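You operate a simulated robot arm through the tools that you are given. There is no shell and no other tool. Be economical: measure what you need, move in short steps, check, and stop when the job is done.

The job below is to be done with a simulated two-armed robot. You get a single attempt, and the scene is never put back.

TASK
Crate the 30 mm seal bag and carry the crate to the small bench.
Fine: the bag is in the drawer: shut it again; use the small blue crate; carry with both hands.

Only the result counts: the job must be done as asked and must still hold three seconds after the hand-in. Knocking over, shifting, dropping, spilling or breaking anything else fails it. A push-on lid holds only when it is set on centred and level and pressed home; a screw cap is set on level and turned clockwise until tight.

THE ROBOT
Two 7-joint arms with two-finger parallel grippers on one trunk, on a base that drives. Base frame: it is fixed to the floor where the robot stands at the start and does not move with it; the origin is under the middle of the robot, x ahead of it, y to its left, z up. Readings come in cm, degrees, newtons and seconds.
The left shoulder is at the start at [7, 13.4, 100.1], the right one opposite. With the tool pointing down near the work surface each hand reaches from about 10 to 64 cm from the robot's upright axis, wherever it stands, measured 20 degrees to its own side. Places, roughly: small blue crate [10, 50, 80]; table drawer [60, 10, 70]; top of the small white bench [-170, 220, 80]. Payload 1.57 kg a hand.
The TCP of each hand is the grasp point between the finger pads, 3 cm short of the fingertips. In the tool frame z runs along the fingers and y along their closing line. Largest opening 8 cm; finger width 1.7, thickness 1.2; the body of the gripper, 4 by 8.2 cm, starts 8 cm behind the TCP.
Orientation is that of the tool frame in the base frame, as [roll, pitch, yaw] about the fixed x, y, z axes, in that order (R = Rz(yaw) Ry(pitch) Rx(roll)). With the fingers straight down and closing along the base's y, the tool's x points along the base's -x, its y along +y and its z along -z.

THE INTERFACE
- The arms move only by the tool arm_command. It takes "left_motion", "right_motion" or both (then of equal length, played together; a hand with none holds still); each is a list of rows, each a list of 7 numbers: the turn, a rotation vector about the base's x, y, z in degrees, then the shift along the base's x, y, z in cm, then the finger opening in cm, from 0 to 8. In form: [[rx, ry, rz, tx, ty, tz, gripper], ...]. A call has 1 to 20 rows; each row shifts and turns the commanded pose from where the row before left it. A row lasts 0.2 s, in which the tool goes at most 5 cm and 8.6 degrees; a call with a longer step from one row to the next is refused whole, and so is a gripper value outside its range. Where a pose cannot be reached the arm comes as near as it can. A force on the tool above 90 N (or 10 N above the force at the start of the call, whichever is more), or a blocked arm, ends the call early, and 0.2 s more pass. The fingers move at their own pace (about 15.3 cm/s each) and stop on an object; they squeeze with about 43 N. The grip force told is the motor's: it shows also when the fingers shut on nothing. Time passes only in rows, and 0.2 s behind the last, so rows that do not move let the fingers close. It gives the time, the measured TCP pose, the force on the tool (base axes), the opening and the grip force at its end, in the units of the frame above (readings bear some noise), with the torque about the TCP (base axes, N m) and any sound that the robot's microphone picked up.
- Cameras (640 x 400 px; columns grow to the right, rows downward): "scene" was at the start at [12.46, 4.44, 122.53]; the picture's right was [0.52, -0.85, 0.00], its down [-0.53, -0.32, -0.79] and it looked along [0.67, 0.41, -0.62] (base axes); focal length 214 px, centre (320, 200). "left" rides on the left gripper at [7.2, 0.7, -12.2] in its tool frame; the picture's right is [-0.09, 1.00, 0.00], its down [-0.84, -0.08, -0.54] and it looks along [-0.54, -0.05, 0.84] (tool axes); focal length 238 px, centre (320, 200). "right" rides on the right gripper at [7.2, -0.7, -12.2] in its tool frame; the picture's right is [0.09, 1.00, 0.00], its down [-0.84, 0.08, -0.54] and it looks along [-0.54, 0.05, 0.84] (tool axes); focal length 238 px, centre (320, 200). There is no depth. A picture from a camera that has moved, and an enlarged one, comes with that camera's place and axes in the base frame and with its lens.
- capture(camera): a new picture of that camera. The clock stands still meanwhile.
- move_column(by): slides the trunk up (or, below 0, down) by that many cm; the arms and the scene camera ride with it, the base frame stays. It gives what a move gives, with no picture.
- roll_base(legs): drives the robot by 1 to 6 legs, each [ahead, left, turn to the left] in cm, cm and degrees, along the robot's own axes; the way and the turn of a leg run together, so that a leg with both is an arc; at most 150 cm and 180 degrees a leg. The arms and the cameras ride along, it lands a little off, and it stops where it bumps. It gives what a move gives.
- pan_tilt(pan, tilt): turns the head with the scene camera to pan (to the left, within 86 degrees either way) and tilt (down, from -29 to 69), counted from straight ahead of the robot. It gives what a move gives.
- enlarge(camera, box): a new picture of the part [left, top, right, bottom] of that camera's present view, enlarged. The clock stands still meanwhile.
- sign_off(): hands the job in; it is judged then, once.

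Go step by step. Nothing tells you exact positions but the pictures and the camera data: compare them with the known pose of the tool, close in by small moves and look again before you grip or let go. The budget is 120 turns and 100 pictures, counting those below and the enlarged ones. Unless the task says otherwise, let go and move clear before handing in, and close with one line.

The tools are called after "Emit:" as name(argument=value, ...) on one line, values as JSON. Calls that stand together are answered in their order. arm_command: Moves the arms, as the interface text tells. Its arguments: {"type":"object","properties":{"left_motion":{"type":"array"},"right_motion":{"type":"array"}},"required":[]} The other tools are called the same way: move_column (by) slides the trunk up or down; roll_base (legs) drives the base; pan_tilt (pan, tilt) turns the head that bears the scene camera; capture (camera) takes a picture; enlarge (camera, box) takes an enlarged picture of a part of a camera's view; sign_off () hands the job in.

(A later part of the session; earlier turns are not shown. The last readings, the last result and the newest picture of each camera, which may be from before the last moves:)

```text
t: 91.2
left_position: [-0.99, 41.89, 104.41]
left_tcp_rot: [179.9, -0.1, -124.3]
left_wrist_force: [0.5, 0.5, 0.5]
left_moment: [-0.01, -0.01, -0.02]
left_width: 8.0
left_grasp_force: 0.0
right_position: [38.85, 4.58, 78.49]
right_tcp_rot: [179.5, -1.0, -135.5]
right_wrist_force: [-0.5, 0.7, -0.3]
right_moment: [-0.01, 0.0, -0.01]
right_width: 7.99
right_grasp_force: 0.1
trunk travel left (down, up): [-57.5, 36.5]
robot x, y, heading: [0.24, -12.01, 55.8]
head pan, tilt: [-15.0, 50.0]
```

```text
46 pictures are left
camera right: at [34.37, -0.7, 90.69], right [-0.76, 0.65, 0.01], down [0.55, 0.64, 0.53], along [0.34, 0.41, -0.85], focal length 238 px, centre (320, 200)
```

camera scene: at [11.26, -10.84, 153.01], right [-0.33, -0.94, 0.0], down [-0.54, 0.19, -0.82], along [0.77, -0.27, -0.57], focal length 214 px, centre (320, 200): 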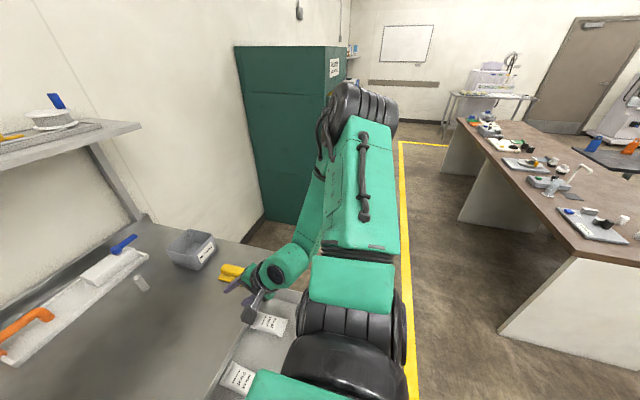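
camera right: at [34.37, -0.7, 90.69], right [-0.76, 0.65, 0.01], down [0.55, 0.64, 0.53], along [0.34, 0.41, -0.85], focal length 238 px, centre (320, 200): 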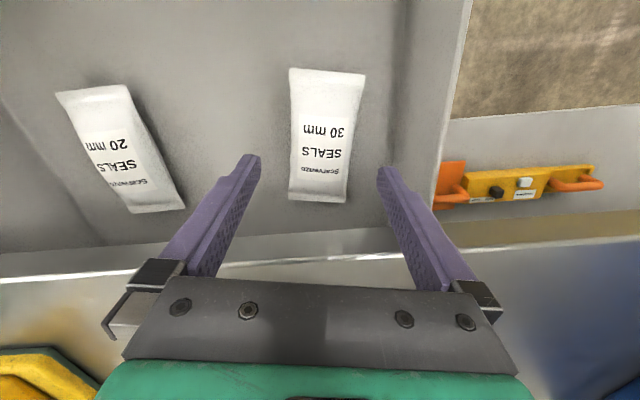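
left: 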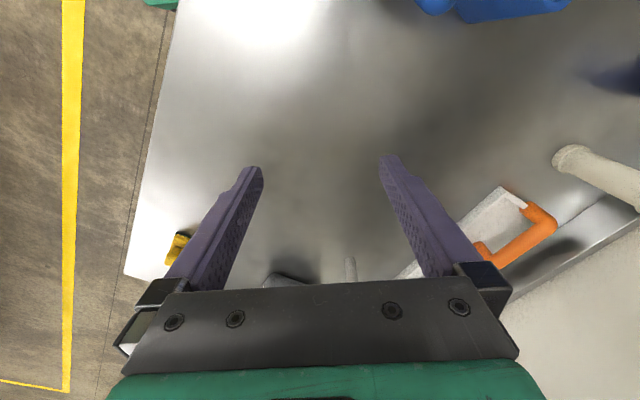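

Small alignment, then descend to the earlier depth and probe further.

Emit:
arm_command(right_motion=[[0, 0, 1.2, -0.4, 0.3, 0, 8], [0, 0, 0, 0, 0, -2.5, 8], [0, 0, 0, 0, 0, -2.5, 8], [0, 0, 0, 0, 0, -2, 8], [0, 0, 0, 0, 0, -1.5, 8], [0, 0, 0, 0, 0, -0.5, 8], [0, 0, 0, 0, 0, 0, 8]])

Emit:
arm_command(right_motion=[[0, 0, 0, 0, 0, -0.3, 8], [0, 0, 0, 0, 0, 0, 8]])

Emit:
arm_command(right_motion=[[0, 0, 0, 0, 0, -0.3, 8], [0, 0, 0, 0, 0, 0, 8]])

Emit:
capture(camera="right")

```text
t: 92.4
left_position: [-1.73, 40.89, 104.97]
left_tcp_rot: [-179.9, 0.6, -124.4]
left_wrist_force: [-0.1, 0.2, 0.2]
left_moment: [0.02, 0.0, 0.05]
left_width: 8.02
left_grasp_force: 0.0
right_position: [38.72, 5.45, 71.86]
right_tcp_rot: [179.0, 1.8, -134.7]
right_wrist_force: [-8.8, -25.0, 49.3]
right_moment: [2.95, -2.58, -0.87]
right_width: 8.02
right_grasp_force: 0.2
trunk travel left (down, up): [-57.5, 36.5]
robot x, y, heading: [-0.12, -11.94, 55.3]
head pan, tilt: [-15.0, 50.0]
stopped in row 5 (right hand): the force on the tool passed its limit at 113 N (the readings are from after the stop); the commanded pose is now the measured one
```

```text
t: 93.1
left_position: [-1.61, 40.9, 104.97]
left_tcp_rot: [-179.8, 0.8, -124.6]
left_wrist_force: [-0.6, -1.7, -0.5]
left_moment: [-0.02, 0.0, 0.02]
left_width: 8.0
left_grasp_force: 0.0
right_position: [38.7, 5.82, 71.82]
right_tcp_rot: [178.9, 2.4, -134.8]
right_wrist_force: [-11.9, -24.5, 50.5]
right_moment: [2.72, -2.91, -0.84]
right_width: 8.02
right_grasp_force: 0.0
trunk travel left (down, up): [-57.5, 36.5]
robot x, y, heading: [-0.38, -12.15, 55.6]
head pan, tilt: [-15.0, 50.0]
stopped in row 2 (right hand): the force on the tool passed its limit at 91 N (the readings are from after the stop); the commanded pose is now the measured one
```

```text
t: 93.7
left_position: [-2.05, 40.81, 105.16]
left_tcp_rot: [-179.8, 0.9, -124.5]
left_wrist_force: [-0.2, -0.3, 1.3]
left_moment: [0.02, -0.03, -0.01]
left_width: 7.99
left_grasp_force: 0.0
right_position: [38.77, 5.79, 71.82]
right_tcp_rot: [178.9, 2.9, -134.7]
right_wrist_force: [-5.5, -28.1, 83.2]
right_moment: [3.36, -3.54, -1.04]
right_width: 8.01
right_grasp_force: 0.1
trunk travel left (down, up): [-57.5, 36.5]
robot x, y, heading: [-0.42, -12.39, 55.7]
head pan, tilt: [-15.0, 50.0]
```

```text
45 pictures are left
camera right: at [33.85, -0.31, 83.56], right [-0.77, 0.63, 0.02], down [0.52, 0.62, 0.59], along [0.36, 0.46, -0.81], focal length 238 px, centre (320, 200)
```

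right: 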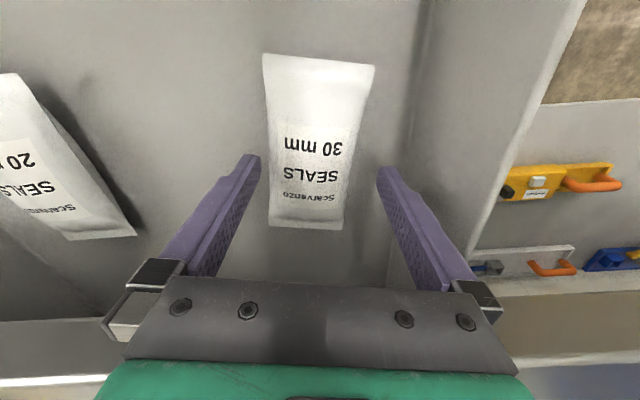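

Contact came from the palm meeting the table edge (I'd gone 0.3 cm further in). Lifting off at once.

Emit:
arm_command(right_motion=[[0, 0, 0, -0.5, -0.8, 2, 8], [0, 0, 0, -0.5, -0.8, 2, 8], [0, 0, 0, 0, 0, 2, 8]])

Emit:
capture(camera="scene")

```text
t: 94.5
left_position: [-0.94, 41.86, 104.35]
left_tcp_rot: [180.0, 0.0, -124.4]
left_wrist_force: [-0.3, 0.2, -0.3]
left_moment: [-0.04, 0.01, -0.03]
left_width: 7.97
left_grasp_force: 0.0
right_position: [38.29, 4.66, 76.78]
right_tcp_rot: [179.0, 1.4, -134.5]
right_wrist_force: [0.0, 0.0, -0.1]
right_moment: [0.02, -0.01, 0.01]
right_width: 8.02
right_grasp_force: 0.0
trunk travel left (down, up): [-57.5, 36.5]
robot x, y, heading: [-0.1, -11.97, 55.2]
head pan, tilt: [-15.0, 50.0]
```

```text
44 pictures are left
camera scene: at [8.86, -2.91, 120.81], right [0.65, -0.76, 0.0], down [-0.58, -0.5, -0.64], along [0.49, 0.42, -0.77], focal length 214 px, centre (320, 200)
```

scene: 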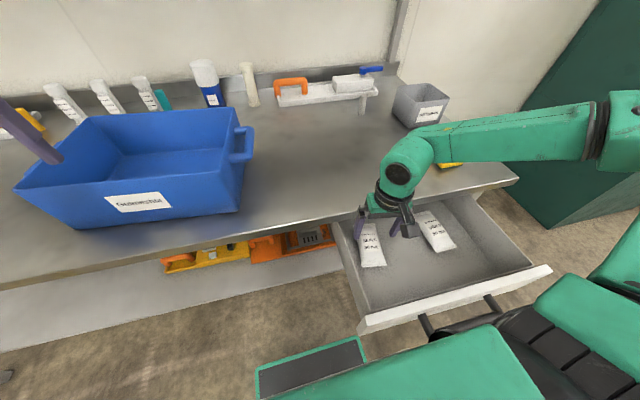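

All is still in place. I'll grip slightly nearer the robot, at n≈25.3, and probe down in small steps.

Emit:
arm_command(right_motion=[[-1.7, 0.27, 0, -0.6, -0.45, 0, 8], [0, 0, 0, 0, 0, -2, 8], [0, 0, 0, 0, 0, -2, 8], [0, 0, 0, 0, 0, -2, 8], [0, 0, 0, 0, 0, -1.2, 8], [0, 0, 0, 0, 0, 0, 8]])

Emit:
capture(camera="right")

```text
t: 95.9
left_position: [-1.03, 41.87, 104.54]
left_tcp_rot: [-180.0, 0.2, -124.5]
left_wrist_force: [-0.3, 0.3, 0.5]
left_moment: [-0.01, 0.04, -0.02]
left_width: 8.02
left_grasp_force: 0.1
right_position: [37.57, 4.18, 69.73]
right_tcp_rot: [179.9, 0.0, -134.6]
right_wrist_force: [0.3, -0.8, -0.5]
right_moment: [0.0, -0.02, 0.0]
right_width: 8.0
right_grasp_force: 0.1
trunk travel left (down, up): [-57.5, 36.5]
robot x, y, heading: [-0.26, -12.06, 55.3]
head pan, tilt: [-15.0, 50.0]
```

```text
43 pictures are left
camera right: at [32.95, -1.41, 81.83], right [-0.77, 0.63, 0.0], down [0.53, 0.65, 0.54], along [0.34, 0.42, -0.84], focal length 238 px, centre (320, 200)
```

right: 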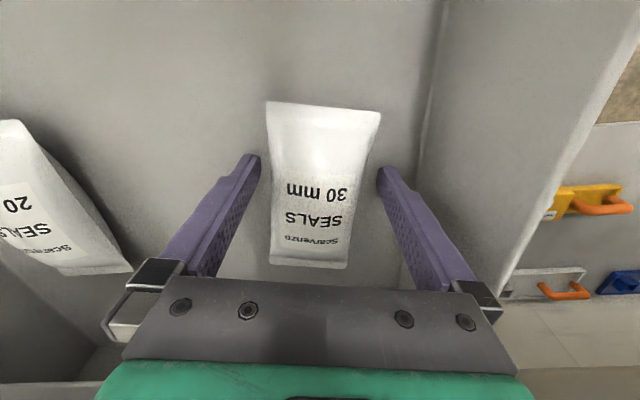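

Emit:
arm_command(right_motion=[[0, 0, 0, 0, 0, -0.4, 8], [0, 0, 0, 0, 0, -0.3, 8], [0, 0, 0, 0, 0, 0, 8]])

Emit:
arm_command(right_motion=[[0, 0, 0, 0, 0, -0.3, 8], [0, 0, 0, 0, 0, 0, 8]])

Emit:
arm_command(right_motion=[[0, 0, 0, 0, 0, -0.3, 8], [0, 0, 0, 0, 0, 0, 8]])

```text
t: 96.7
left_position: [-0.93, 41.85, 104.52]
left_tcp_rot: [-180.0, 0.1, -124.5]
left_wrist_force: [-0.1, -0.4, 0.2]
left_moment: [-0.03, 0.02, 0.01]
left_width: 8.0
left_grasp_force: 0.0
right_position: [37.49, 4.15, 69.07]
right_tcp_rot: [-180.0, 0.1, -134.7]
right_wrist_force: [0.7, -0.9, 1.2]
right_moment: [-0.09, -0.05, -0.03]
right_width: 7.99
right_grasp_force: 0.1
trunk travel left (down, up): [-57.5, 36.5]
robot x, y, heading: [0.1, -12.19, 55.6]
head pan, tilt: [-15.0, 50.0]
```

```text
t: 97.3
left_position: [-1.25, 41.62, 104.65]
left_tcp_rot: [-179.9, 0.3, -124.5]
left_wrist_force: [-0.4, -0.4, 0.3]
left_moment: [-0.02, -0.01, 0.02]
left_width: 7.99
left_grasp_force: 0.0
right_position: [37.64, 4.17, 69.09]
right_tcp_rot: [179.9, 0.6, -134.7]
right_wrist_force: [8.7, -5.2, 43.4]
right_moment: [-0.38, -0.05, 0.26]
right_width: 8.02
right_grasp_force: 0.0
trunk travel left (down, up): [-57.5, 36.5]
robot x, y, heading: [0.39, -11.76, 55.6]
head pan, tilt: [-15.0, 50.0]
```

```text
t: 97.9
left_position: [-1.45, 41.28, 104.75]
left_tcp_rot: [-179.9, 0.6, -124.4]
left_wrist_force: [-0.5, -0.5, -0.3]
left_moment: [0.0, 0.0, 0.0]
left_width: 7.98
left_grasp_force: 0.1
right_position: [37.48, 3.97, 69.01]
right_tcp_rot: [-180.0, 1.0, -134.7]
right_wrist_force: [20.1, -12.1, 85.7]
right_moment: [-0.95, -0.21, 0.42]
right_width: 8.0
right_grasp_force: 0.0
trunk travel left (down, up): [-57.5, 36.5]
robot x, y, heading: [0.07, -12.28, 55.4]
head pan, tilt: [-15.0, 50.0]
```

Floor found at 66.05. Backing off to just above it, then closing and lifting a hair.

Emit:
arm_command(right_motion=[[0, 0, 0, 0, 0, 0.55, 8], [0, 0, 0, 0, 0, 0, 5], [0, 0, 0, 0, 0, 0, 3], [0, 0, 0, 0, 0, 0, 0], [0, 0, 0, 0, 0, 0, 0]])

Emit:
capture(camera="right")

Emit:
arm_command(right_motion=[[0, 0, 0, 0, 0, 0.3, 0], [0, 0, 0, 0, 0, 0.3, 0]])

Emit:
capture(camera="right")

```text
t: 99.1
left_position: [-1.11, 41.82, 104.52]
left_tcp_rot: [-179.9, 0.2, -124.5]
left_wrist_force: [-0.8, 0.6, 0.2]
left_moment: [0.01, 0.02, -0.02]
left_width: 7.99
left_grasp_force: 0.0
right_position: [37.3, 3.98, 68.88]
right_tcp_rot: [-180.0, 0.1, -134.7]
right_wrist_force: [-0.6, -0.4, 15.3]
right_moment: [-0.25, -0.21, 0.04]
right_width: 6.19
right_grasp_force: 43.5
trunk travel left (down, up): [-57.5, 36.5]
robot x, y, heading: [-0.37, -12.09, 55.3]
head pan, tilt: [-15.0, 50.0]
```

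```text
42 pictures are left
camera right: at [32.78, -1.52, 81.13], right [-0.77, 0.63, 0.0], down [0.53, 0.65, 0.54], along [0.34, 0.42, -0.84], focal length 238 px, centre (320, 200)
```

right: 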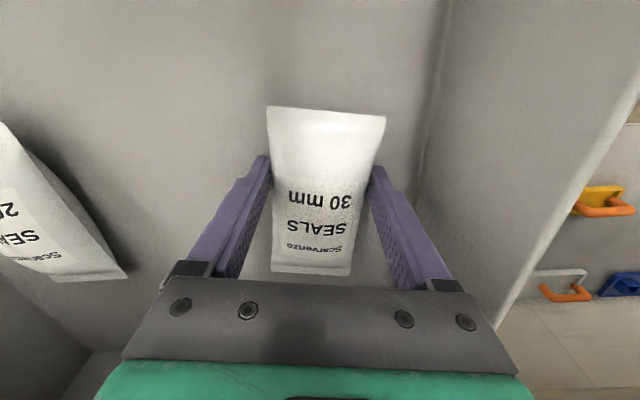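

```text
t: 99.7
left_position: [-1.01, 41.8, 104.49]
left_tcp_rot: [180.0, 0.1, -124.4]
left_wrist_force: [-0.1, 0.1, 0.7]
left_moment: [0.0, 0.0, -0.01]
left_width: 7.99
left_grasp_force: 0.1
right_position: [37.57, 3.94, 69.53]
right_tcp_rot: [180.0, 0.1, -134.7]
right_wrist_force: [0.1, 0.1, -0.7]
right_moment: [0.02, 0.02, -0.03]
right_width: 6.19
right_grasp_force: 43.2
trunk travel left (down, up): [-57.5, 36.5]
robot x, y, heading: [-0.14, -12.09, 55.6]
head pan, tilt: [-15.0, 50.0]
```

```text
41 pictures are left
camera right: at [32.91, -1.49, 81.63], right [-0.77, 0.63, 0.0], down [0.53, 0.65, 0.54], along [0.34, 0.42, -0.84], focal length 238 px, centre (320, 200)
```

right: 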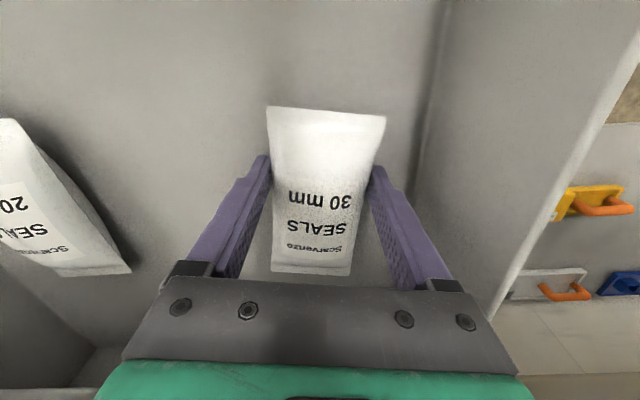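

The bag moves with the hand. Continuing the lift slowly.

Emit:
arm_command(right_motion=[[0, 0, 0, 0, 0, 0.3, 0], [0, 0, 0, 0, 0, 0.4, 0], [0, 0, 0, 0, 0, 0.4, 0], [0, 0, 0, 0, 0, 0.4, 0]])

Emit:
capture(camera="right")

```text
t: 100.7
left_position: [-0.92, 41.73, 104.5]
left_tcp_rot: [-179.9, 0.1, -124.5]
left_wrist_force: [0.7, -0.1, -0.2]
left_moment: [-0.03, 0.01, 0.02]
left_width: 8.02
left_grasp_force: 0.1
right_position: [37.58, 4.07, 71.0]
right_tcp_rot: [180.0, 0.0, -134.7]
right_wrist_force: [0.1, 0.2, -0.1]
right_moment: [0.0, 0.02, -0.03]
right_width: 6.2
right_grasp_force: 42.6
trunk travel left (down, up): [-57.5, 36.5]
robot x, y, heading: [-0.14, -11.99, 55.4]
head pan, tilt: [-15.0, 50.0]
```

```text
40 pictures are left
camera right: at [33.02, -1.41, 83.08], right [-0.77, 0.63, 0.0], down [0.53, 0.65, 0.54], along [0.34, 0.42, -0.84], focal length 238 px, centre (320, 200)
```

right: 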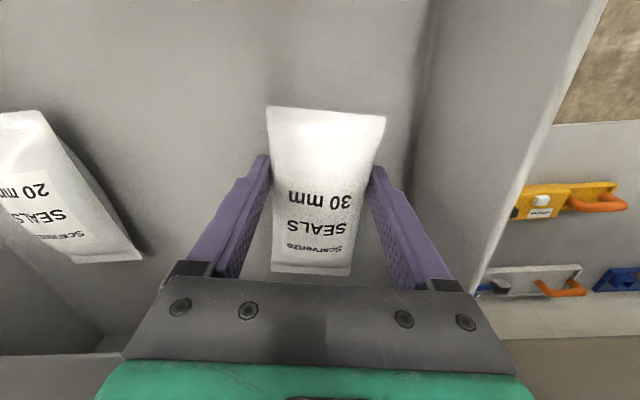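

Holding. The earlier slips were probably the bag's far end catching under the table edge, so I'll slide back 6 cm toward the drawer front before lifting further.

Emit:
arm_command(right_motion=[[0, 0, 0, -0.5, -0.7, 0, 0], [0, 0, 0, -0.5, -0.7, 0, 0], [0, 0, 0, -0.5, -0.7, 0, 0], [0, 0, 0, -0.5, -0.7, 0, 0], [0, 0, 0, -0.5, -0.7, 0, 0], [0, 0, 0, -0.5, -0.7, 0, 0], [0, 0, 0, -0.5, -0.7, 0, 0], [0, 0, 0, 0, 0, 0.4, 0], [0, 0, 0, 0, 0, 0.6, 0], [0, 0, 0, 0, 0, 0.6, 0], [0, 0, 0, 0, 0, 0.8, 0], [0, 0, 0, 0, 0, 1, 0], [0, 0, 0, 0, 0, 1, 0], [0, 0, 0, 0, 0, 1, 0], [0, 0, 0, 0, 0, 1, 0], [0, 0, 0, 0, 0, 1, 0]])

Emit:
capture(camera="right")

```text
t: 104.1
left_position: [-1.06, 41.88, 104.45]
left_tcp_rot: [-180.0, 0.1, -124.5]
left_wrist_force: [0.6, 0.1, 0.1]
left_moment: [0.0, 0.0, 0.0]
left_width: 7.99
left_grasp_force: 0.1
right_position: [34.15, -0.82, 78.38]
right_tcp_rot: [-180.0, 0.1, -134.8]
right_wrist_force: [-0.3, -0.4, -0.5]
right_moment: [-0.04, -0.01, 0.0]
right_width: 6.21
right_grasp_force: 43.0
trunk travel left (down, up): [-57.5, 36.5]
robot x, y, heading: [-0.21, -11.87, 55.4]
head pan, tilt: [-15.0, 50.0]
```

```text
39 pictures are left
camera right: at [29.53, -6.28, 90.56], right [-0.77, 0.63, 0.0], down [0.53, 0.65, 0.54], along [0.34, 0.42, -0.84], focal length 238 px, centre (320, 200)
```

right: 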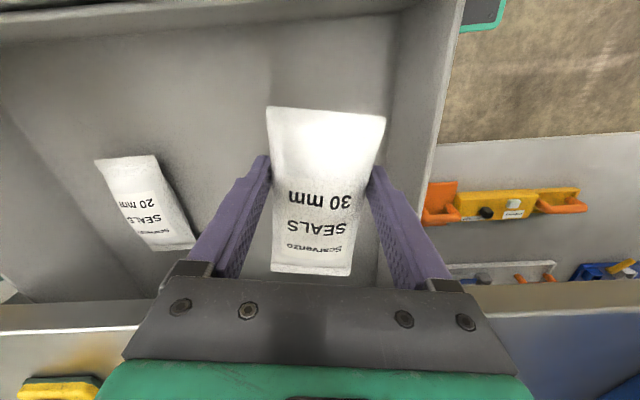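

Bag is securely up. Lifting to clear the crate rim and looking at the crate.

Emit:
arm_command(right_motion=[[0, 0, 0, 0, 0, 1.5, 0], [0, 0, 0, 0, 0, 2, 0], [0, 0, 0, 0, 0, 2.5, 0], [0, 0, 0, 0, 0, 2.5, 0], [0, 0, 0, 0, 0, 2.5, 0], [0, 0, 0, 0, 0, 2.5, 0], [0, 0, 0, 0, 0, 2.5, 0], [0, 0, 0, 0, 0, 2.5, 0], [0, 0, 0, 0, 0, 2, 0], [0, 0, 0, 0, 0, 1.5, 0]])

Emit:
pan_tilt(pan=25, tilt=50)

Emit:
capture(camera="scene")

Emit:
capture(camera="left")

```text
t: 106.3
left_position: [-0.93, 41.86, 104.46]
left_tcp_rot: [-179.9, 0.1, -124.4]
left_wrist_force: [-0.4, 0.0, 0.6]
left_moment: [-0.01, 0.0, -0.02]
left_width: 7.99
left_grasp_force: 0.2
right_position: [34.23, -0.81, 100.58]
right_tcp_rot: [-179.9, 0.1, -134.7]
right_wrist_force: [-0.4, 0.2, -0.6]
right_moment: [0.0, 0.0, -0.01]
right_width: 6.19
right_grasp_force: 42.9
trunk travel left (down, up): [-57.5, 36.5]
robot x, y, heading: [0.02, -11.9, 55.4]
head pan, tilt: [-15.0, 50.0]
```

```text
t: 107.3
left_position: [-0.91, 41.78, 104.53]
left_tcp_rot: [-180.0, 0.1, -124.6]
left_wrist_force: [0.7, -0.3, 0.2]
left_moment: [0.04, -0.04, 0.0]
left_width: 8.01
left_grasp_force: 0.1
right_position: [34.15, -0.83, 100.43]
right_tcp_rot: [180.0, 0.1, -134.8]
right_wrist_force: [-0.3, -0.5, -1.3]
right_moment: [0.0, 0.03, -0.01]
right_width: 6.18
right_grasp_force: 43.0
trunk travel left (down, up): [-57.5, 36.5]
robot x, y, heading: [0.09, -12.13, 55.5]
head pan, tilt: [25.0, 50.0]
```

```text
38 pictures are left
camera scene: at [4.24, -0.44, 120.84], right [0.99, -0.17, 0.0], down [-0.13, -0.76, -0.64], along [0.11, 0.63, -0.77], focal length 214 px, centre (320, 200)
```

scene: 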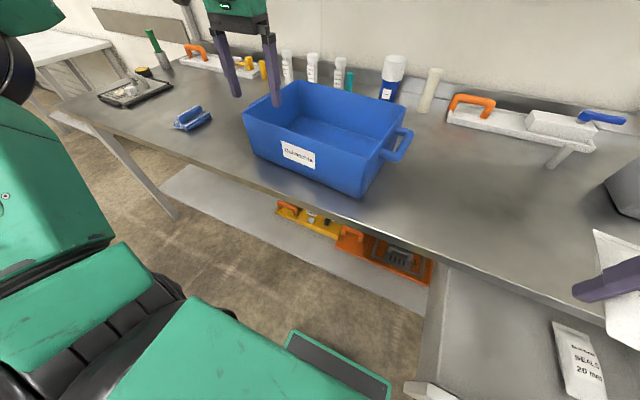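

```text
37 pictures are left
camera left: at [-5.51, 36.35, 116.76], right [-0.77, 0.64, 0.0], down [0.54, 0.65, 0.54], along [0.35, 0.42, -0.84], focal length 238 px, centre (320, 200)
```

left: 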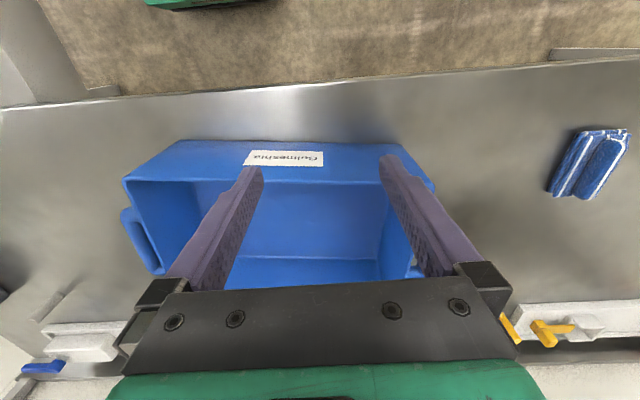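

The crate rim spans roughly e −35…0, n 38…58 in table axes, top z ≈ 94.5, with the long handles at both ends. I'll drive left and a little forward so the right hand can reach inside it.

Emit:
roll_base(legs=[[0, 23, -0.8], [9, 0, 0]])

Emit:
pan_tilt(pan=0, tilt=55)

Emit:
capture(camera="scene")

```text
t: 109.8
left_position: [-13.98, 62.13, 104.5]
left_tcp_rot: [180.0, 0.1, -125.2]
left_wrist_force: [-0.1, 0.1, 0.9]
left_moment: [-0.01, 0.01, 0.01]
left_width: 7.98
left_grasp_force: 0.1
right_position: [20.71, 19.09, 100.36]
right_tcp_rot: [179.9, 0.2, -135.4]
right_wrist_force: [-0.2, -0.8, -1.3]
right_moment: [-0.01, 0.03, -0.01]
right_width: 6.18
right_grasp_force: 43.0
trunk travel left (down, up): [-57.5, 36.5]
robot x, y, heading: [-13.9, 8.38, 54.7]
head pan, tilt: [25.0, 50.0]
```

```text
t: 110.7
left_position: [-13.89, 62.08, 104.64]
left_tcp_rot: [180.0, 0.2, -125.2]
left_wrist_force: [0.3, 0.0, -0.1]
left_moment: [0.01, 0.0, 0.01]
left_width: 7.98
left_grasp_force: 0.0
right_position: [20.62, 19.08, 100.47]
right_tcp_rot: [180.0, 0.1, -135.4]
right_wrist_force: [1.1, 0.5, -1.5]
right_moment: [0.02, 0.04, 0.02]
right_width: 6.22
right_grasp_force: 42.5
trunk travel left (down, up): [-57.5, 36.5]
robot x, y, heading: [-13.57, 8.29, 55.0]
head pan, tilt: [0.0, 55.0]
```

```text
36 pictures are left
camera scene: at [-6.54, 18.12, 120.2], right [0.82, -0.58, 0.0], down [-0.47, -0.67, -0.57], along [0.33, 0.47, -0.82], focal length 214 px, centre (320, 200)
```

scene: 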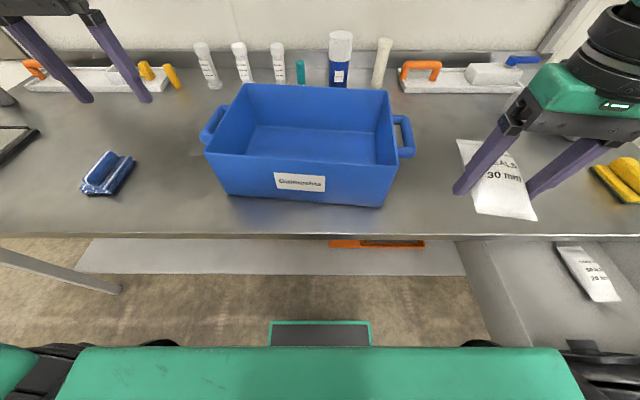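

The robot now faces the crate squarely. Raising the bag slightly and carrying it over the crate's interior (target TCP ≈ [14.3, 47.6]).

Emit:
arm_command(right_motion=[[0, 0, 0, 0, 0, 1.5, 0], [0, 0, 0, 0, 0, 2, 0], [0, 0, 0, -0.3, 1.3, 0.5, 0], [0, 0, 0, -0.5, 2.2, 0, 0], [0, 0, 0, -0.55, 2.5, 0, 0], [0, 0, 0, -0.55, 2.5, 0, 0], [0, 0, 0, -0.55, 2.5, 0, 0], [0, 0, 0, -0.55, 2.5, 0, 0], [0, 0, 0, -0.55, 2.5, 0, 0], [0, 0, 0, -0.55, 2.5, 0, 0], [0, 0, 0, -0.55, 2.5, 0, 0], [0, 0, 0, -0.55, 2.5, 0, 0], [0, 0, 0, -0.5, 2.2, 0, 0], [0, 0, 0, -0.5, 1.8, 0, 0], [0, 0, 0, -0.3, 1, 0, 0]])

Emit:
capture(camera="right")

Emit:
capture(camera="scene")

```text
t: 113.9
left_position: [-13.91, 62.03, 104.48]
left_tcp_rot: [-180.0, 0.0, -125.2]
left_wrist_force: [-0.1, -0.6, 0.5]
left_moment: [0.02, 0.01, -0.01]
left_width: 7.97
left_grasp_force: 0.0
right_position: [18.6, 36.52, 102.11]
right_tcp_rot: [179.8, 0.1, -135.3]
right_wrist_force: [-0.3, -0.3, -0.6]
right_moment: [-0.01, 0.03, 0.02]
right_width: 6.18
right_grasp_force: 43.2
right hand out of reach, approached as far as the arm can: row 10, 11, 12, 13, 14, 15
trunk travel left (down, up): [-57.5, 36.5]
robot x, y, heading: [-13.77, 8.24, 54.9]
head pan, tilt: [0.0, 55.0]
```

```text
35 pictures are left
camera right: at [13.84, 31.12, 114.22], right [-0.76, 0.64, 0.0], down [0.54, 0.64, 0.54], along [0.35, 0.42, -0.84], focal length 238 px, centre (320, 200)
```

right: 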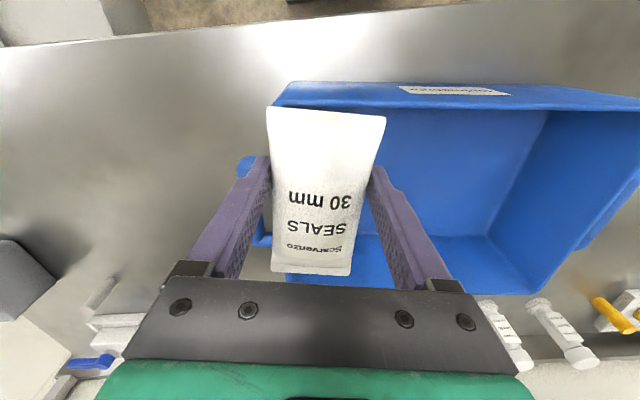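

```text
34 pictures are left
camera scene: at [-6.51, 18.15, 120.19], right [0.82, -0.58, 0.0], down [-0.47, -0.67, -0.57], along [0.33, 0.47, -0.82], focal length 214 px, centre (320, 200)
```

scene: 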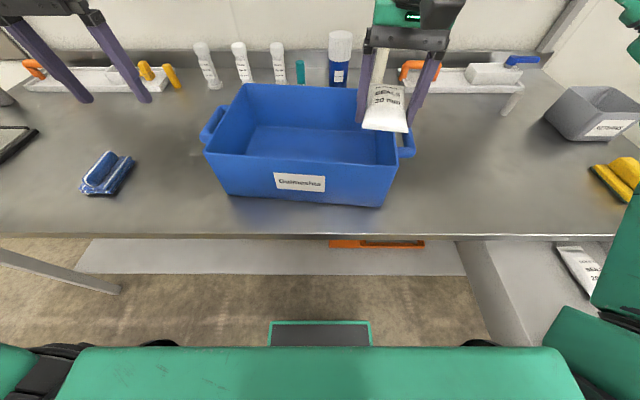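

The hand's out of reach to the left, so I'll let the base bring it: 10 cm left, 7 cm ahead.

Emit:
roll_base(legs=[[0, 10, 0], [7, 0, 0]])

Emit:
capture(camera="right")

Emit:
capture(camera="scene")

```text
t: 115.6
left_position: [-18.03, 73.61, 104.59]
left_tcp_rot: [180.0, 0.2, -125.3]
left_wrist_force: [0.3, -0.6, -0.1]
left_moment: [0.03, 0.0, 0.01]
left_width: 8.03
left_grasp_force: 0.1
right_position: [14.29, 47.84, 102.09]
right_tcp_rot: [-180.0, 0.2, -135.4]
right_wrist_force: [0.1, -0.3, -0.5]
right_moment: [-0.01, 0.04, -0.02]
right_width: 6.19
right_grasp_force: 42.9
trunk travel left (down, up): [-57.5, 36.5]
robot x, y, heading: [-18.16, 19.8, 54.4]
head pan, tilt: [0.0, 55.0]
```

```text
33 pictures are left
camera right: at [9.61, 42.45, 114.26], right [-0.76, 0.64, 0.0], down [0.54, 0.64, 0.54], along [0.35, 0.42, -0.84], focal length 238 px, centre (320, 200)
```

right: 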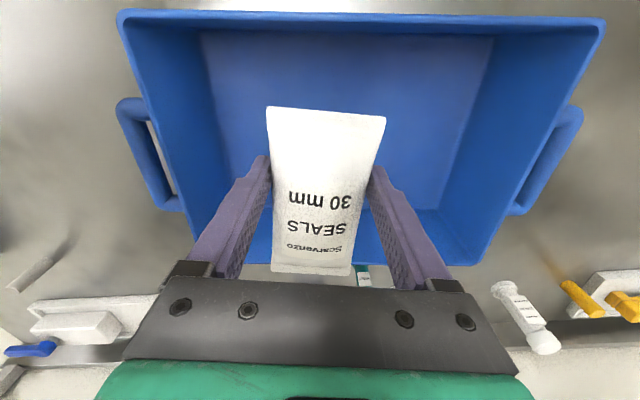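

```text
32 pictures are left
camera scene: at [-10.74, 29.5, 120.2], right [0.82, -0.58, 0.0], down [-0.47, -0.67, -0.57], along [0.33, 0.47, -0.82], focal length 214 px, centre (320, 200)
```

scene: 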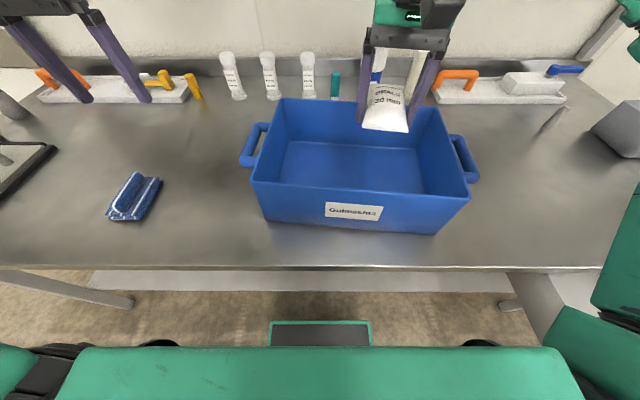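

The bag is centred over the crate opening. Lowering it with the arm.

Emit:
arm_command(right_motion=[[0, 0, 0, 0, 0, -1.5, 0], [0, 0, 0, 0, 0, -2, 0], [0, 0, 0, 0, 0, -2, 0], [0, 0, 0, 0, 0, -2, 0], [0, 0, 0, 0, 0, -2, 0], [0, 0, 0, 0, 0, -1.5, 0], [0, 0, 0, 0, 0, 0, 0]])

Emit:
capture(camera="right")

```text
t: 117.2
left_position: [-18.08, 73.49, 104.46]
left_tcp_rot: [-180.0, 0.1, -125.3]
left_wrist_force: [0.1, -0.1, 0.2]
left_moment: [-0.01, 0.01, -0.02]
left_width: 8.02
left_grasp_force: 0.1
right_position: [14.36, 48.0, 91.16]
right_tcp_rot: [179.9, 0.1, -135.4]
right_wrist_force: [0.4, -0.8, -0.5]
right_moment: [-0.01, 0.0, 0.02]
right_width: 6.17
right_grasp_force: 42.9
trunk travel left (down, up): [-57.5, 36.5]
robot x, y, heading: [-17.81, 19.6, 54.7]
head pan, tilt: [0.0, 55.0]
```

```text
31 pictures are left
camera right: at [9.62, 42.49, 103.28], right [-0.76, 0.64, 0.0], down [0.54, 0.64, 0.54], along [0.35, 0.42, -0.84], focal length 238 px, centre (320, 200)
```

right: 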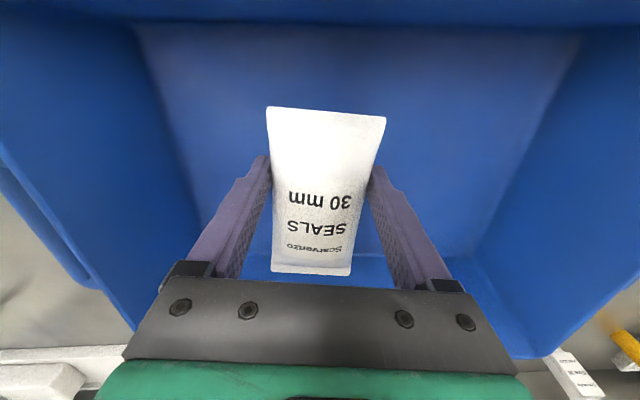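

Continuing down carefully to feel the floor.

Emit:
arm_command(right_motion=[[0, 0, 0, 0, 0, -1, 0], [0, 0, 0, 0, 0, -1, 0], [0, 0, 0, 0, 0, -1, 0], [0, 0, 0, 0, 0, 0, 0]])

Emit:
arm_command(right_motion=[[0, 0, 0, 0, 0, -0.5, 0], [0, 0, 0, 0, 0, -0.5, 0], [0, 0, 0, 0, 0, -0.5, 0], [0, 0, 0, 0, 0, 0, 0]])

Emit:
capture(camera="right")

```text
t: 118.2
left_position: [-18.11, 73.49, 104.46]
left_tcp_rot: [179.9, 0.1, -125.4]
left_wrist_force: [-0.3, -0.2, 0.2]
left_moment: [0.02, 0.0, -0.01]
left_width: 8.01
left_grasp_force: 0.0
right_position: [14.38, 48.04, 88.11]
right_tcp_rot: [180.0, 0.0, -135.4]
right_wrist_force: [0.6, 0.2, -1.2]
right_moment: [-0.02, 0.01, 0.01]
right_width: 6.17
right_grasp_force: 43.1
trunk travel left (down, up): [-57.5, 36.5]
robot x, y, heading: [-17.61, 19.24, 54.5]
head pan, tilt: [0.0, 55.0]
```

```text
t: 119.2
left_position: [-18.04, 73.54, 104.5]
left_tcp_rot: [-179.9, 0.1, -125.3]
left_wrist_force: [0.2, 0.7, -0.7]
left_moment: [-0.02, -0.02, 0.0]
left_width: 8.01
left_grasp_force: 0.0
right_position: [14.43, 48.03, 86.59]
right_tcp_rot: [179.9, 0.1, -135.5]
right_wrist_force: [0.6, -0.4, -0.2]
right_moment: [0.01, 0.01, 0.04]
right_width: 6.19
right_grasp_force: 43.4
trunk travel left (down, up): [-57.5, 36.5]
robot x, y, heading: [-17.68, 19.41, 54.5]
head pan, tilt: [0.0, 55.0]
```

```text
30 pictures are left
camera right: at [9.72, 42.45, 98.8], right [-0.76, 0.64, 0.0], down [0.54, 0.64, 0.54], along [0.35, 0.42, -0.84], focal length 238 px, centre (320, 200)
```

right: 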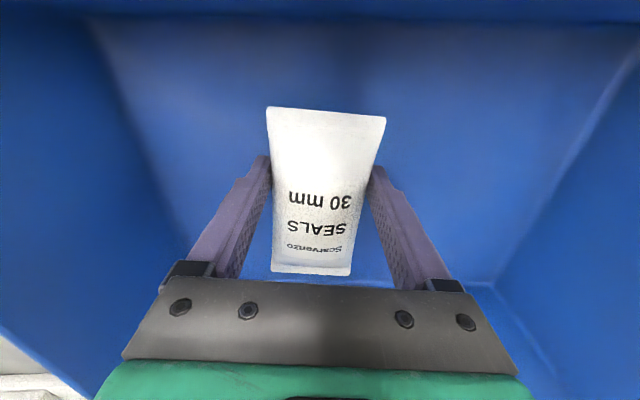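

The wrist camera is getting near the rim, so I'll lower just 1.5 cm more and release for a very short drop.

Emit:
arm_command(right_motion=[[0, 0, 0, 0, 0, -0.5, 0], [0, 0, 0, 0, 0, -0.5, 0], [0, 0, 0, 0, 0, -0.5, 0], [0, 0, 0, 0, 0, 0, 0]])

Emit:
arm_command(right_motion=[[0, 0, 0, 0, 0, 0, 7], [0, 0, 0, 0, 0, 0, 8], [0, 0, 0, 0, 0, 0, 8], [0, 0, 0, 0, 0, 2, 8], [0, 0, 0, 0, 0, 3, 8], [0, 0, 0, 0, 0, 3, 8], [0, 0, 0, 0, 0, 3, 8], [0, 0, 0, 0, 0, 3, 8], [0, 0, 0, 0, 0, 3, 8], [0, 0, 0, 0, 0, 2, 8]])

Emit:
capture(camera="right")

```text
t: 120.2
left_position: [-18.03, 73.59, 104.51]
left_tcp_rot: [179.9, 0.1, -125.3]
left_wrist_force: [0.3, -1.0, 0.0]
left_moment: [-0.04, 0.02, -0.02]
left_width: 8.01
left_grasp_force: 0.0
right_position: [14.36, 48.04, 85.21]
right_tcp_rot: [179.9, 0.0, -135.4]
right_wrist_force: [-0.4, 0.3, -0.5]
right_moment: [-0.01, 0.0, 0.0]
right_width: 6.18
right_grasp_force: 42.7
trunk travel left (down, up): [-57.5, 36.5]
robot x, y, heading: [-17.99, 19.92, 54.6]
head pan, tilt: [0.0, 55.0]
```

```text
t: 122.4
left_position: [-18.12, 73.31, 104.49]
left_tcp_rot: [-180.0, 0.1, -125.2]
left_wrist_force: [0.0, -0.5, -0.6]
left_moment: [0.0, 0.03, -0.04]
left_width: 8.0
left_grasp_force: 0.1
right_position: [14.62, 47.03, 104.0]
right_tcp_rot: [179.9, 0.2, -135.6]
right_wrist_force: [0.4, 0.4, 0.1]
right_moment: [0.05, -0.01, 0.0]
right_width: 8.01
right_grasp_force: 0.0
right hand out of reach, approached as far as the arm can: row 10
trunk travel left (down, up): [-57.5, 36.5]
robot x, y, heading: [-17.95, 19.25, 54.8]
head pan, tilt: [0.0, 55.0]
```

```text
29 pictures are left
camera right: at [9.9, 41.63, 116.19], right [-0.76, 0.65, 0.0], down [0.54, 0.64, 0.54], along [0.35, 0.42, -0.84], focal length 238 px, centre (320, 200)
```

right: 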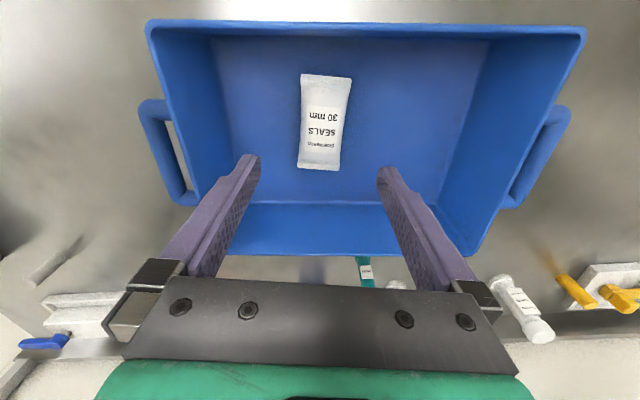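

The 30 mm bag lies flat in the crate. Next, shut the drawer: I'll back off, move right, and use the closed right hand plus the base's forward drive to push it shut.

Emit:
roll_base(legs=[[-50, 0, 0], [0, -55, 0]])

Emit:
arm_command(right_motion=[[5.0, -3.5, 0, 0, 0, -3, 4], [5.0, -3.5, 0, 0, 0, -3, 2], [5.0, -3.5, 0, 0, 0, -3, 0], [5.0, -3.5, 0, 0, 0, -3, 0]])

Emit:
pan_tilt(pan=-10, tilt=45)

Emit:
capture(camera="scene")

```text
t: 128.1
left_position: [-1.84, 1.11, 104.4]
left_tcp_rot: [-179.9, 0.1, -125.3]
left_wrist_force: [0.8, -0.1, 0.6]
left_moment: [0.02, -0.01, 0.02]
left_width: 8.03
left_grasp_force: 0.0
right_position: [30.82, -25.31, 104.01]
right_tcp_rot: [179.7, 0.2, -135.6]
right_wrist_force: [-0.1, -0.3, 0.2]
right_moment: [-0.02, -0.01, 0.02]
right_width: 7.97
right_grasp_force: 0.1
trunk travel left (down, up): [-57.5, 36.5]
robot x, y, heading: [-1.77, -52.99, 54.3]
head pan, tilt: [0.0, 55.0]
```

```text
t: 129.1
left_position: [-1.96, 0.99, 104.47]
left_tcp_rot: [179.9, 0.0, -125.1]
left_wrist_force: [-0.8, 0.3, 1.0]
left_moment: [-0.01, 0.04, -0.02]
left_width: 8.0
left_grasp_force: 0.0
right_position: [30.87, -25.35, 92.06]
right_tcp_rot: [175.0, 24.2, -136.6]
right_wrist_force: [0.1, -0.6, -0.1]
right_moment: [0.0, -0.01, 0.0]
right_width: 0.0
right_grasp_force: 21.0
trunk travel left (down, up): [-57.5, 36.5]
robot x, y, heading: [-1.98, -52.83, 54.6]
head pan, tilt: [0.0, 55.0]
```

```text
t: 129.8
left_position: [-1.82, 0.97, 104.47]
left_tcp_rot: [180.0, 0.0, -125.1]
left_wrist_force: [-0.3, -0.3, 0.7]
left_moment: [-0.02, 0.02, 0.01]
left_width: 8.01
left_grasp_force: 0.0
right_position: [30.82, -25.24, 92.12]
right_tcp_rot: [175.1, 24.1, -136.5]
right_wrist_force: [0.2, -0.6, -0.5]
right_moment: [-0.02, -0.01, 0.02]
right_width: 0.02
right_grasp_force: 21.3
trunk travel left (down, up): [-57.5, 36.5]
robot x, y, heading: [-1.54, -52.92, 54.5]
head pan, tilt: [-10.0, 45.0]
```

```text
28 pictures are left
camera scene: at [7.14, -43.14, 121.53], right [0.7, -0.71, 0.0], down [-0.5, -0.5, -0.71], along [0.5, 0.5, -0.71], focal length 214 px, centre (320, 200)
```

scene: 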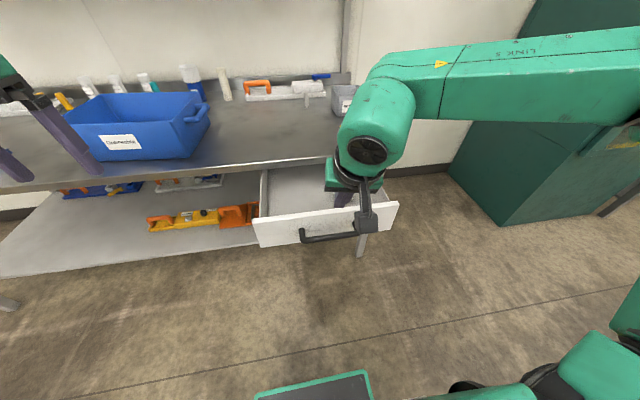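

Hand is in line with the handle (e ≈ 39.8), just in front of it. Lowering to handle height, then pushing by driving forward 25 cm.

Emit:
arm_command(right_motion=[[0, 0, 0, 0, 0, -2.5, 0], [0, 0, 0, 0, 0, -2.5, 0], [0, 0, 0, 0, 0, -2.5, 0], [0, 0, 0, 0, 0, -2.5, 0], [0, 0, 0, 0, 0, -2.5, 0], [0, 0, 0, 0, 0, -2.5, 0], [0, 0, 0, 0, 0, -2.5, 0], [0, 0, 0, 0, 0, -2.3, 0]])

Emit:
roll_base(legs=[[8, 0, 0]])

Emit:
capture(camera="scene")

```text
t: 131.7
left_position: [-1.76, 1.08, 104.54]
left_tcp_rot: [-180.0, 0.1, -125.1]
left_wrist_force: [-0.7, -0.7, 0.0]
left_moment: [0.01, 0.0, -0.02]
left_width: 7.99
left_grasp_force: 0.1
right_position: [30.96, -25.09, 72.16]
right_tcp_rot: [175.1, 24.1, -136.6]
right_wrist_force: [0.3, 0.5, 1.0]
right_moment: [0.04, -0.04, -0.02]
right_width: 0.0
right_grasp_force: 21.1
trunk travel left (down, up): [-57.5, 36.5]
robot x, y, heading: [-1.35, -52.91, 54.4]
head pan, tilt: [-10.0, 45.0]
```

```text
t: 132.7
left_position: [2.88, 7.52, 104.55]
left_tcp_rot: [-180.0, 0.0, -125.2]
left_wrist_force: [-0.4, -0.8, 0.2]
left_moment: [-0.01, 0.02, -0.01]
left_width: 7.99
left_grasp_force: 0.0
right_position: [35.6, -18.66, 72.22]
right_tcp_rot: [175.1, 24.0, -136.6]
right_wrist_force: [-0.2, -1.4, -0.4]
right_moment: [-0.01, -0.02, -0.03]
right_width: 0.0
right_grasp_force: 21.7
trunk travel left (down, up): [-57.5, 36.5]
robot x, y, heading: [3.14, -46.61, 54.7]
head pan, tilt: [-10.0, 45.0]
```

```text
27 pictures are left
camera scene: at [11.79, -36.59, 121.54], right [0.7, -0.71, 0.0], down [-0.5, -0.5, -0.71], along [0.5, 0.5, -0.71], focal length 214 px, centre (320, 200)
```

scene: 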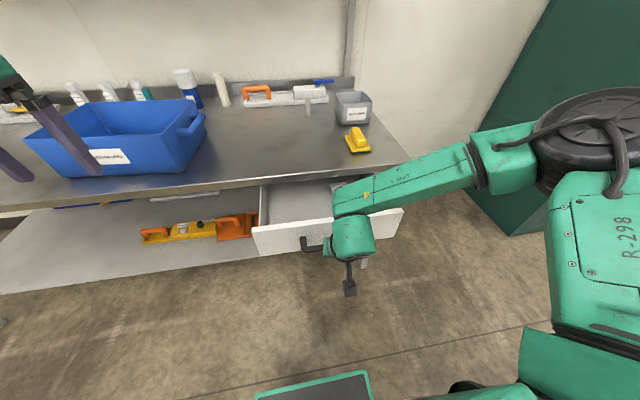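

Contact made and the drawer is sliding in. Pushing on.

Emit:
roll_base(legs=[[17, 0, 0]])

Emit:
capture(camera="scene")

```text
t: 134.2
left_position: [12.65, 21.17, 104.54]
left_tcp_rot: [-179.9, 0.0, -125.5]
left_wrist_force: [0.0, 0.1, -0.3]
left_moment: [0.02, 0.01, -0.01]
left_width: 7.96
left_grasp_force: 0.0
right_position: [45.43, -5.09, 72.12]
right_tcp_rot: [175.1, 24.2, -136.9]
right_wrist_force: [-1.0, 0.2, -0.4]
right_moment: [0.02, -0.05, -0.02]
right_width: 0.0
right_grasp_force: 21.4
trunk travel left (down, up): [-57.5, 36.5]
robot x, y, heading: [12.77, -32.59, 54.5]
head pan, tilt: [-10.0, 45.0]
```

```text
26 pictures are left
camera scene: at [21.52, -22.98, 121.54], right [0.7, -0.71, 0.0], down [-0.5, -0.5, -0.71], along [0.5, 0.5, -0.71], focal length 214 px, centre (320, 200)
```

scene: 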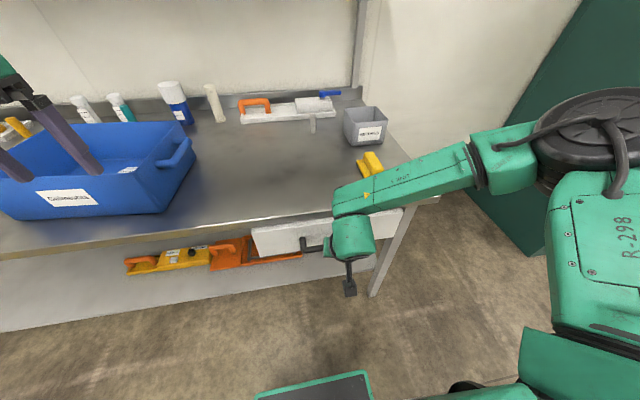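

About 4–5 cm remain. Finishing with the arm to feel the stop.

Emit:
arm_command(right_motion=[[0, 0, 0, 0.35, 0.49, 0, 0], [0, 0, 0, 0.35, 0.49, 0, 0], [0, 0, 0, 0.35, 0.49, 0, 0], [0, 0, 0, 0.35, 0.49, 0, 0], [0, 0, 0, 0.35, 0.49, 0, 0], [0, 0, 0, 0.35, 0.49, 0, 0], [0, 0, 0, 0.29, 0.41, 0, 0]])

Emit:
arm_command(right_motion=[[0, 0, 0, 0.17, 0.24, 0, 0], [0, 0, 0, 0.17, 0.24, 0, 0], [0, 0, 0, 0.17, 0.24, 0, 0]])

Emit:
capture(camera="right")

```text
t: 135.8
left_position: [12.72, 21.17, 104.44]
left_tcp_rot: [180.0, 0.1, -125.4]
left_wrist_force: [0.0, -0.1, -0.8]
left_moment: [0.0, 0.04, 0.0]
left_width: 8.02
left_grasp_force: 0.1
right_position: [47.72, -1.77, 72.15]
right_tcp_rot: [175.1, 24.2, -136.9]
right_wrist_force: [-0.1, -2.0, -0.8]
right_moment: [-0.04, 0.02, -0.01]
right_width: 0.02
right_grasp_force: 21.1
trunk travel left (down, up): [-57.5, 36.5]
robot x, y, heading: [12.13, -32.65, 54.3]
head pan, tilt: [-10.0, 45.0]
```

```text
t: 136.6
left_position: [12.39, 20.8, 104.76]
left_tcp_rot: [-179.9, 0.5, -125.6]
left_wrist_force: [-0.1, -0.8, 0.9]
left_moment: [-0.02, 0.02, 0.01]
left_width: 8.0
left_grasp_force: 0.0
right_position: [47.72, -1.71, 72.15]
right_tcp_rot: [175.2, 23.7, -136.6]
right_wrist_force: [-20.5, -29.1, -7.8]
right_moment: [-0.62, 0.34, 0.16]
right_width: 0.0
right_grasp_force: 20.6
trunk travel left (down, up): [-57.5, 36.5]
robot x, y, heading: [12.88, -32.72, 54.4]
head pan, tilt: [-10.0, 45.0]
```

```text
25 pictures are left
camera right: at [40.6, -10.7, 80.29], right [-0.77, 0.64, 0.04], down [0.37, 0.4, 0.84], along [0.52, 0.66, -0.54], focal length 238 px, centre (320, 200)
```

right: 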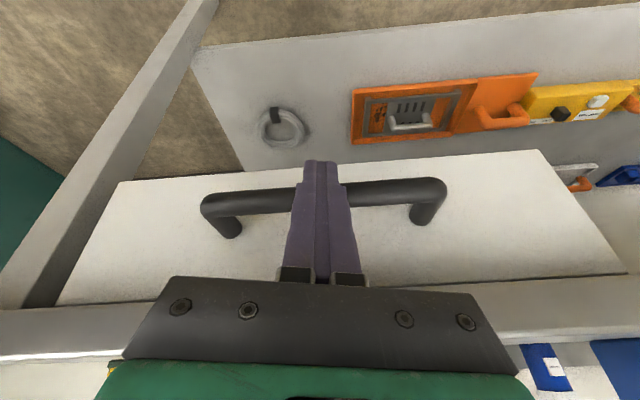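

The drawer is fully shut (firm stop). Backing the right hand off, lifting and straightening it.

Emit:
arm_command(right_motion=[[0, 0, 0, -1.2, -1.6, 0, 0], [0, 0, 0, -1.7, -2.4, 0, 0], [0, 0, 0, -1.2, -1.6, 1, 0], [0, 0, 0, 0, 0, 3, 0], [0, 0, 0, 0, 0, 3, 0], [0, 0, 0, 0, 0, 3, 0], [0, 0, 0, 0, 0, 3, 0], [-5, 3.5, 0, 0, 0, 3, 2], [-5, 3.5, 0, 0, 0, 3, 4], [-5, 3.5, 0, 0, 0, 3, 4], [-5, 3.5, 0, 0, 0, 3, 4], [0, 0, 5, 0, 0, 3, 4], [0, 0, 5, 0, 0, 3, 4]])

Emit:
capture(camera="scene")

```text
t: 139.4
left_position: [12.86, 21.26, 104.6]
left_tcp_rot: [179.9, 0.1, -125.5]
left_wrist_force: [0.5, -0.5, -0.3]
left_moment: [0.0, -0.02, 0.0]
left_width: 7.97
left_grasp_force: 0.2
right_position: [44.09, -6.62, 103.16]
right_tcp_rot: [179.9, 0.2, -125.6]
right_wrist_force: [0.5, -0.7, 0.6]
right_moment: [0.01, 0.0, -0.02]
right_width: 4.01
right_grasp_force: 0.1
trunk travel left (down, up): [-57.5, 36.5]
robot x, y, heading: [12.83, -32.67, 54.6]
head pan, tilt: [-10.0, 45.0]
```

```text
24 pictures are left
camera scene: at [21.5, -22.96, 121.53], right [0.7, -0.71, 0.0], down [-0.5, -0.5, -0.71], along [0.5, 0.5, -0.71], focal length 214 px, centre (320, 200)
```

scene: 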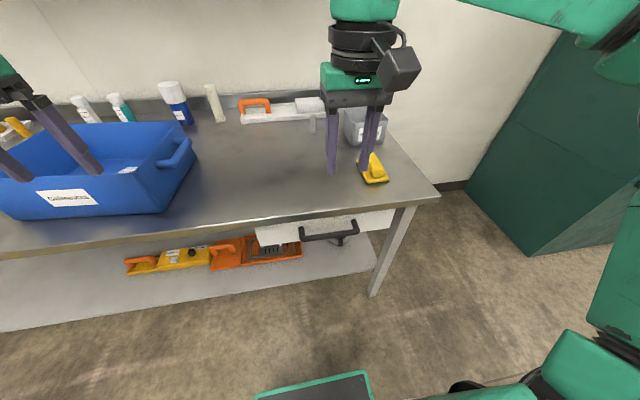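

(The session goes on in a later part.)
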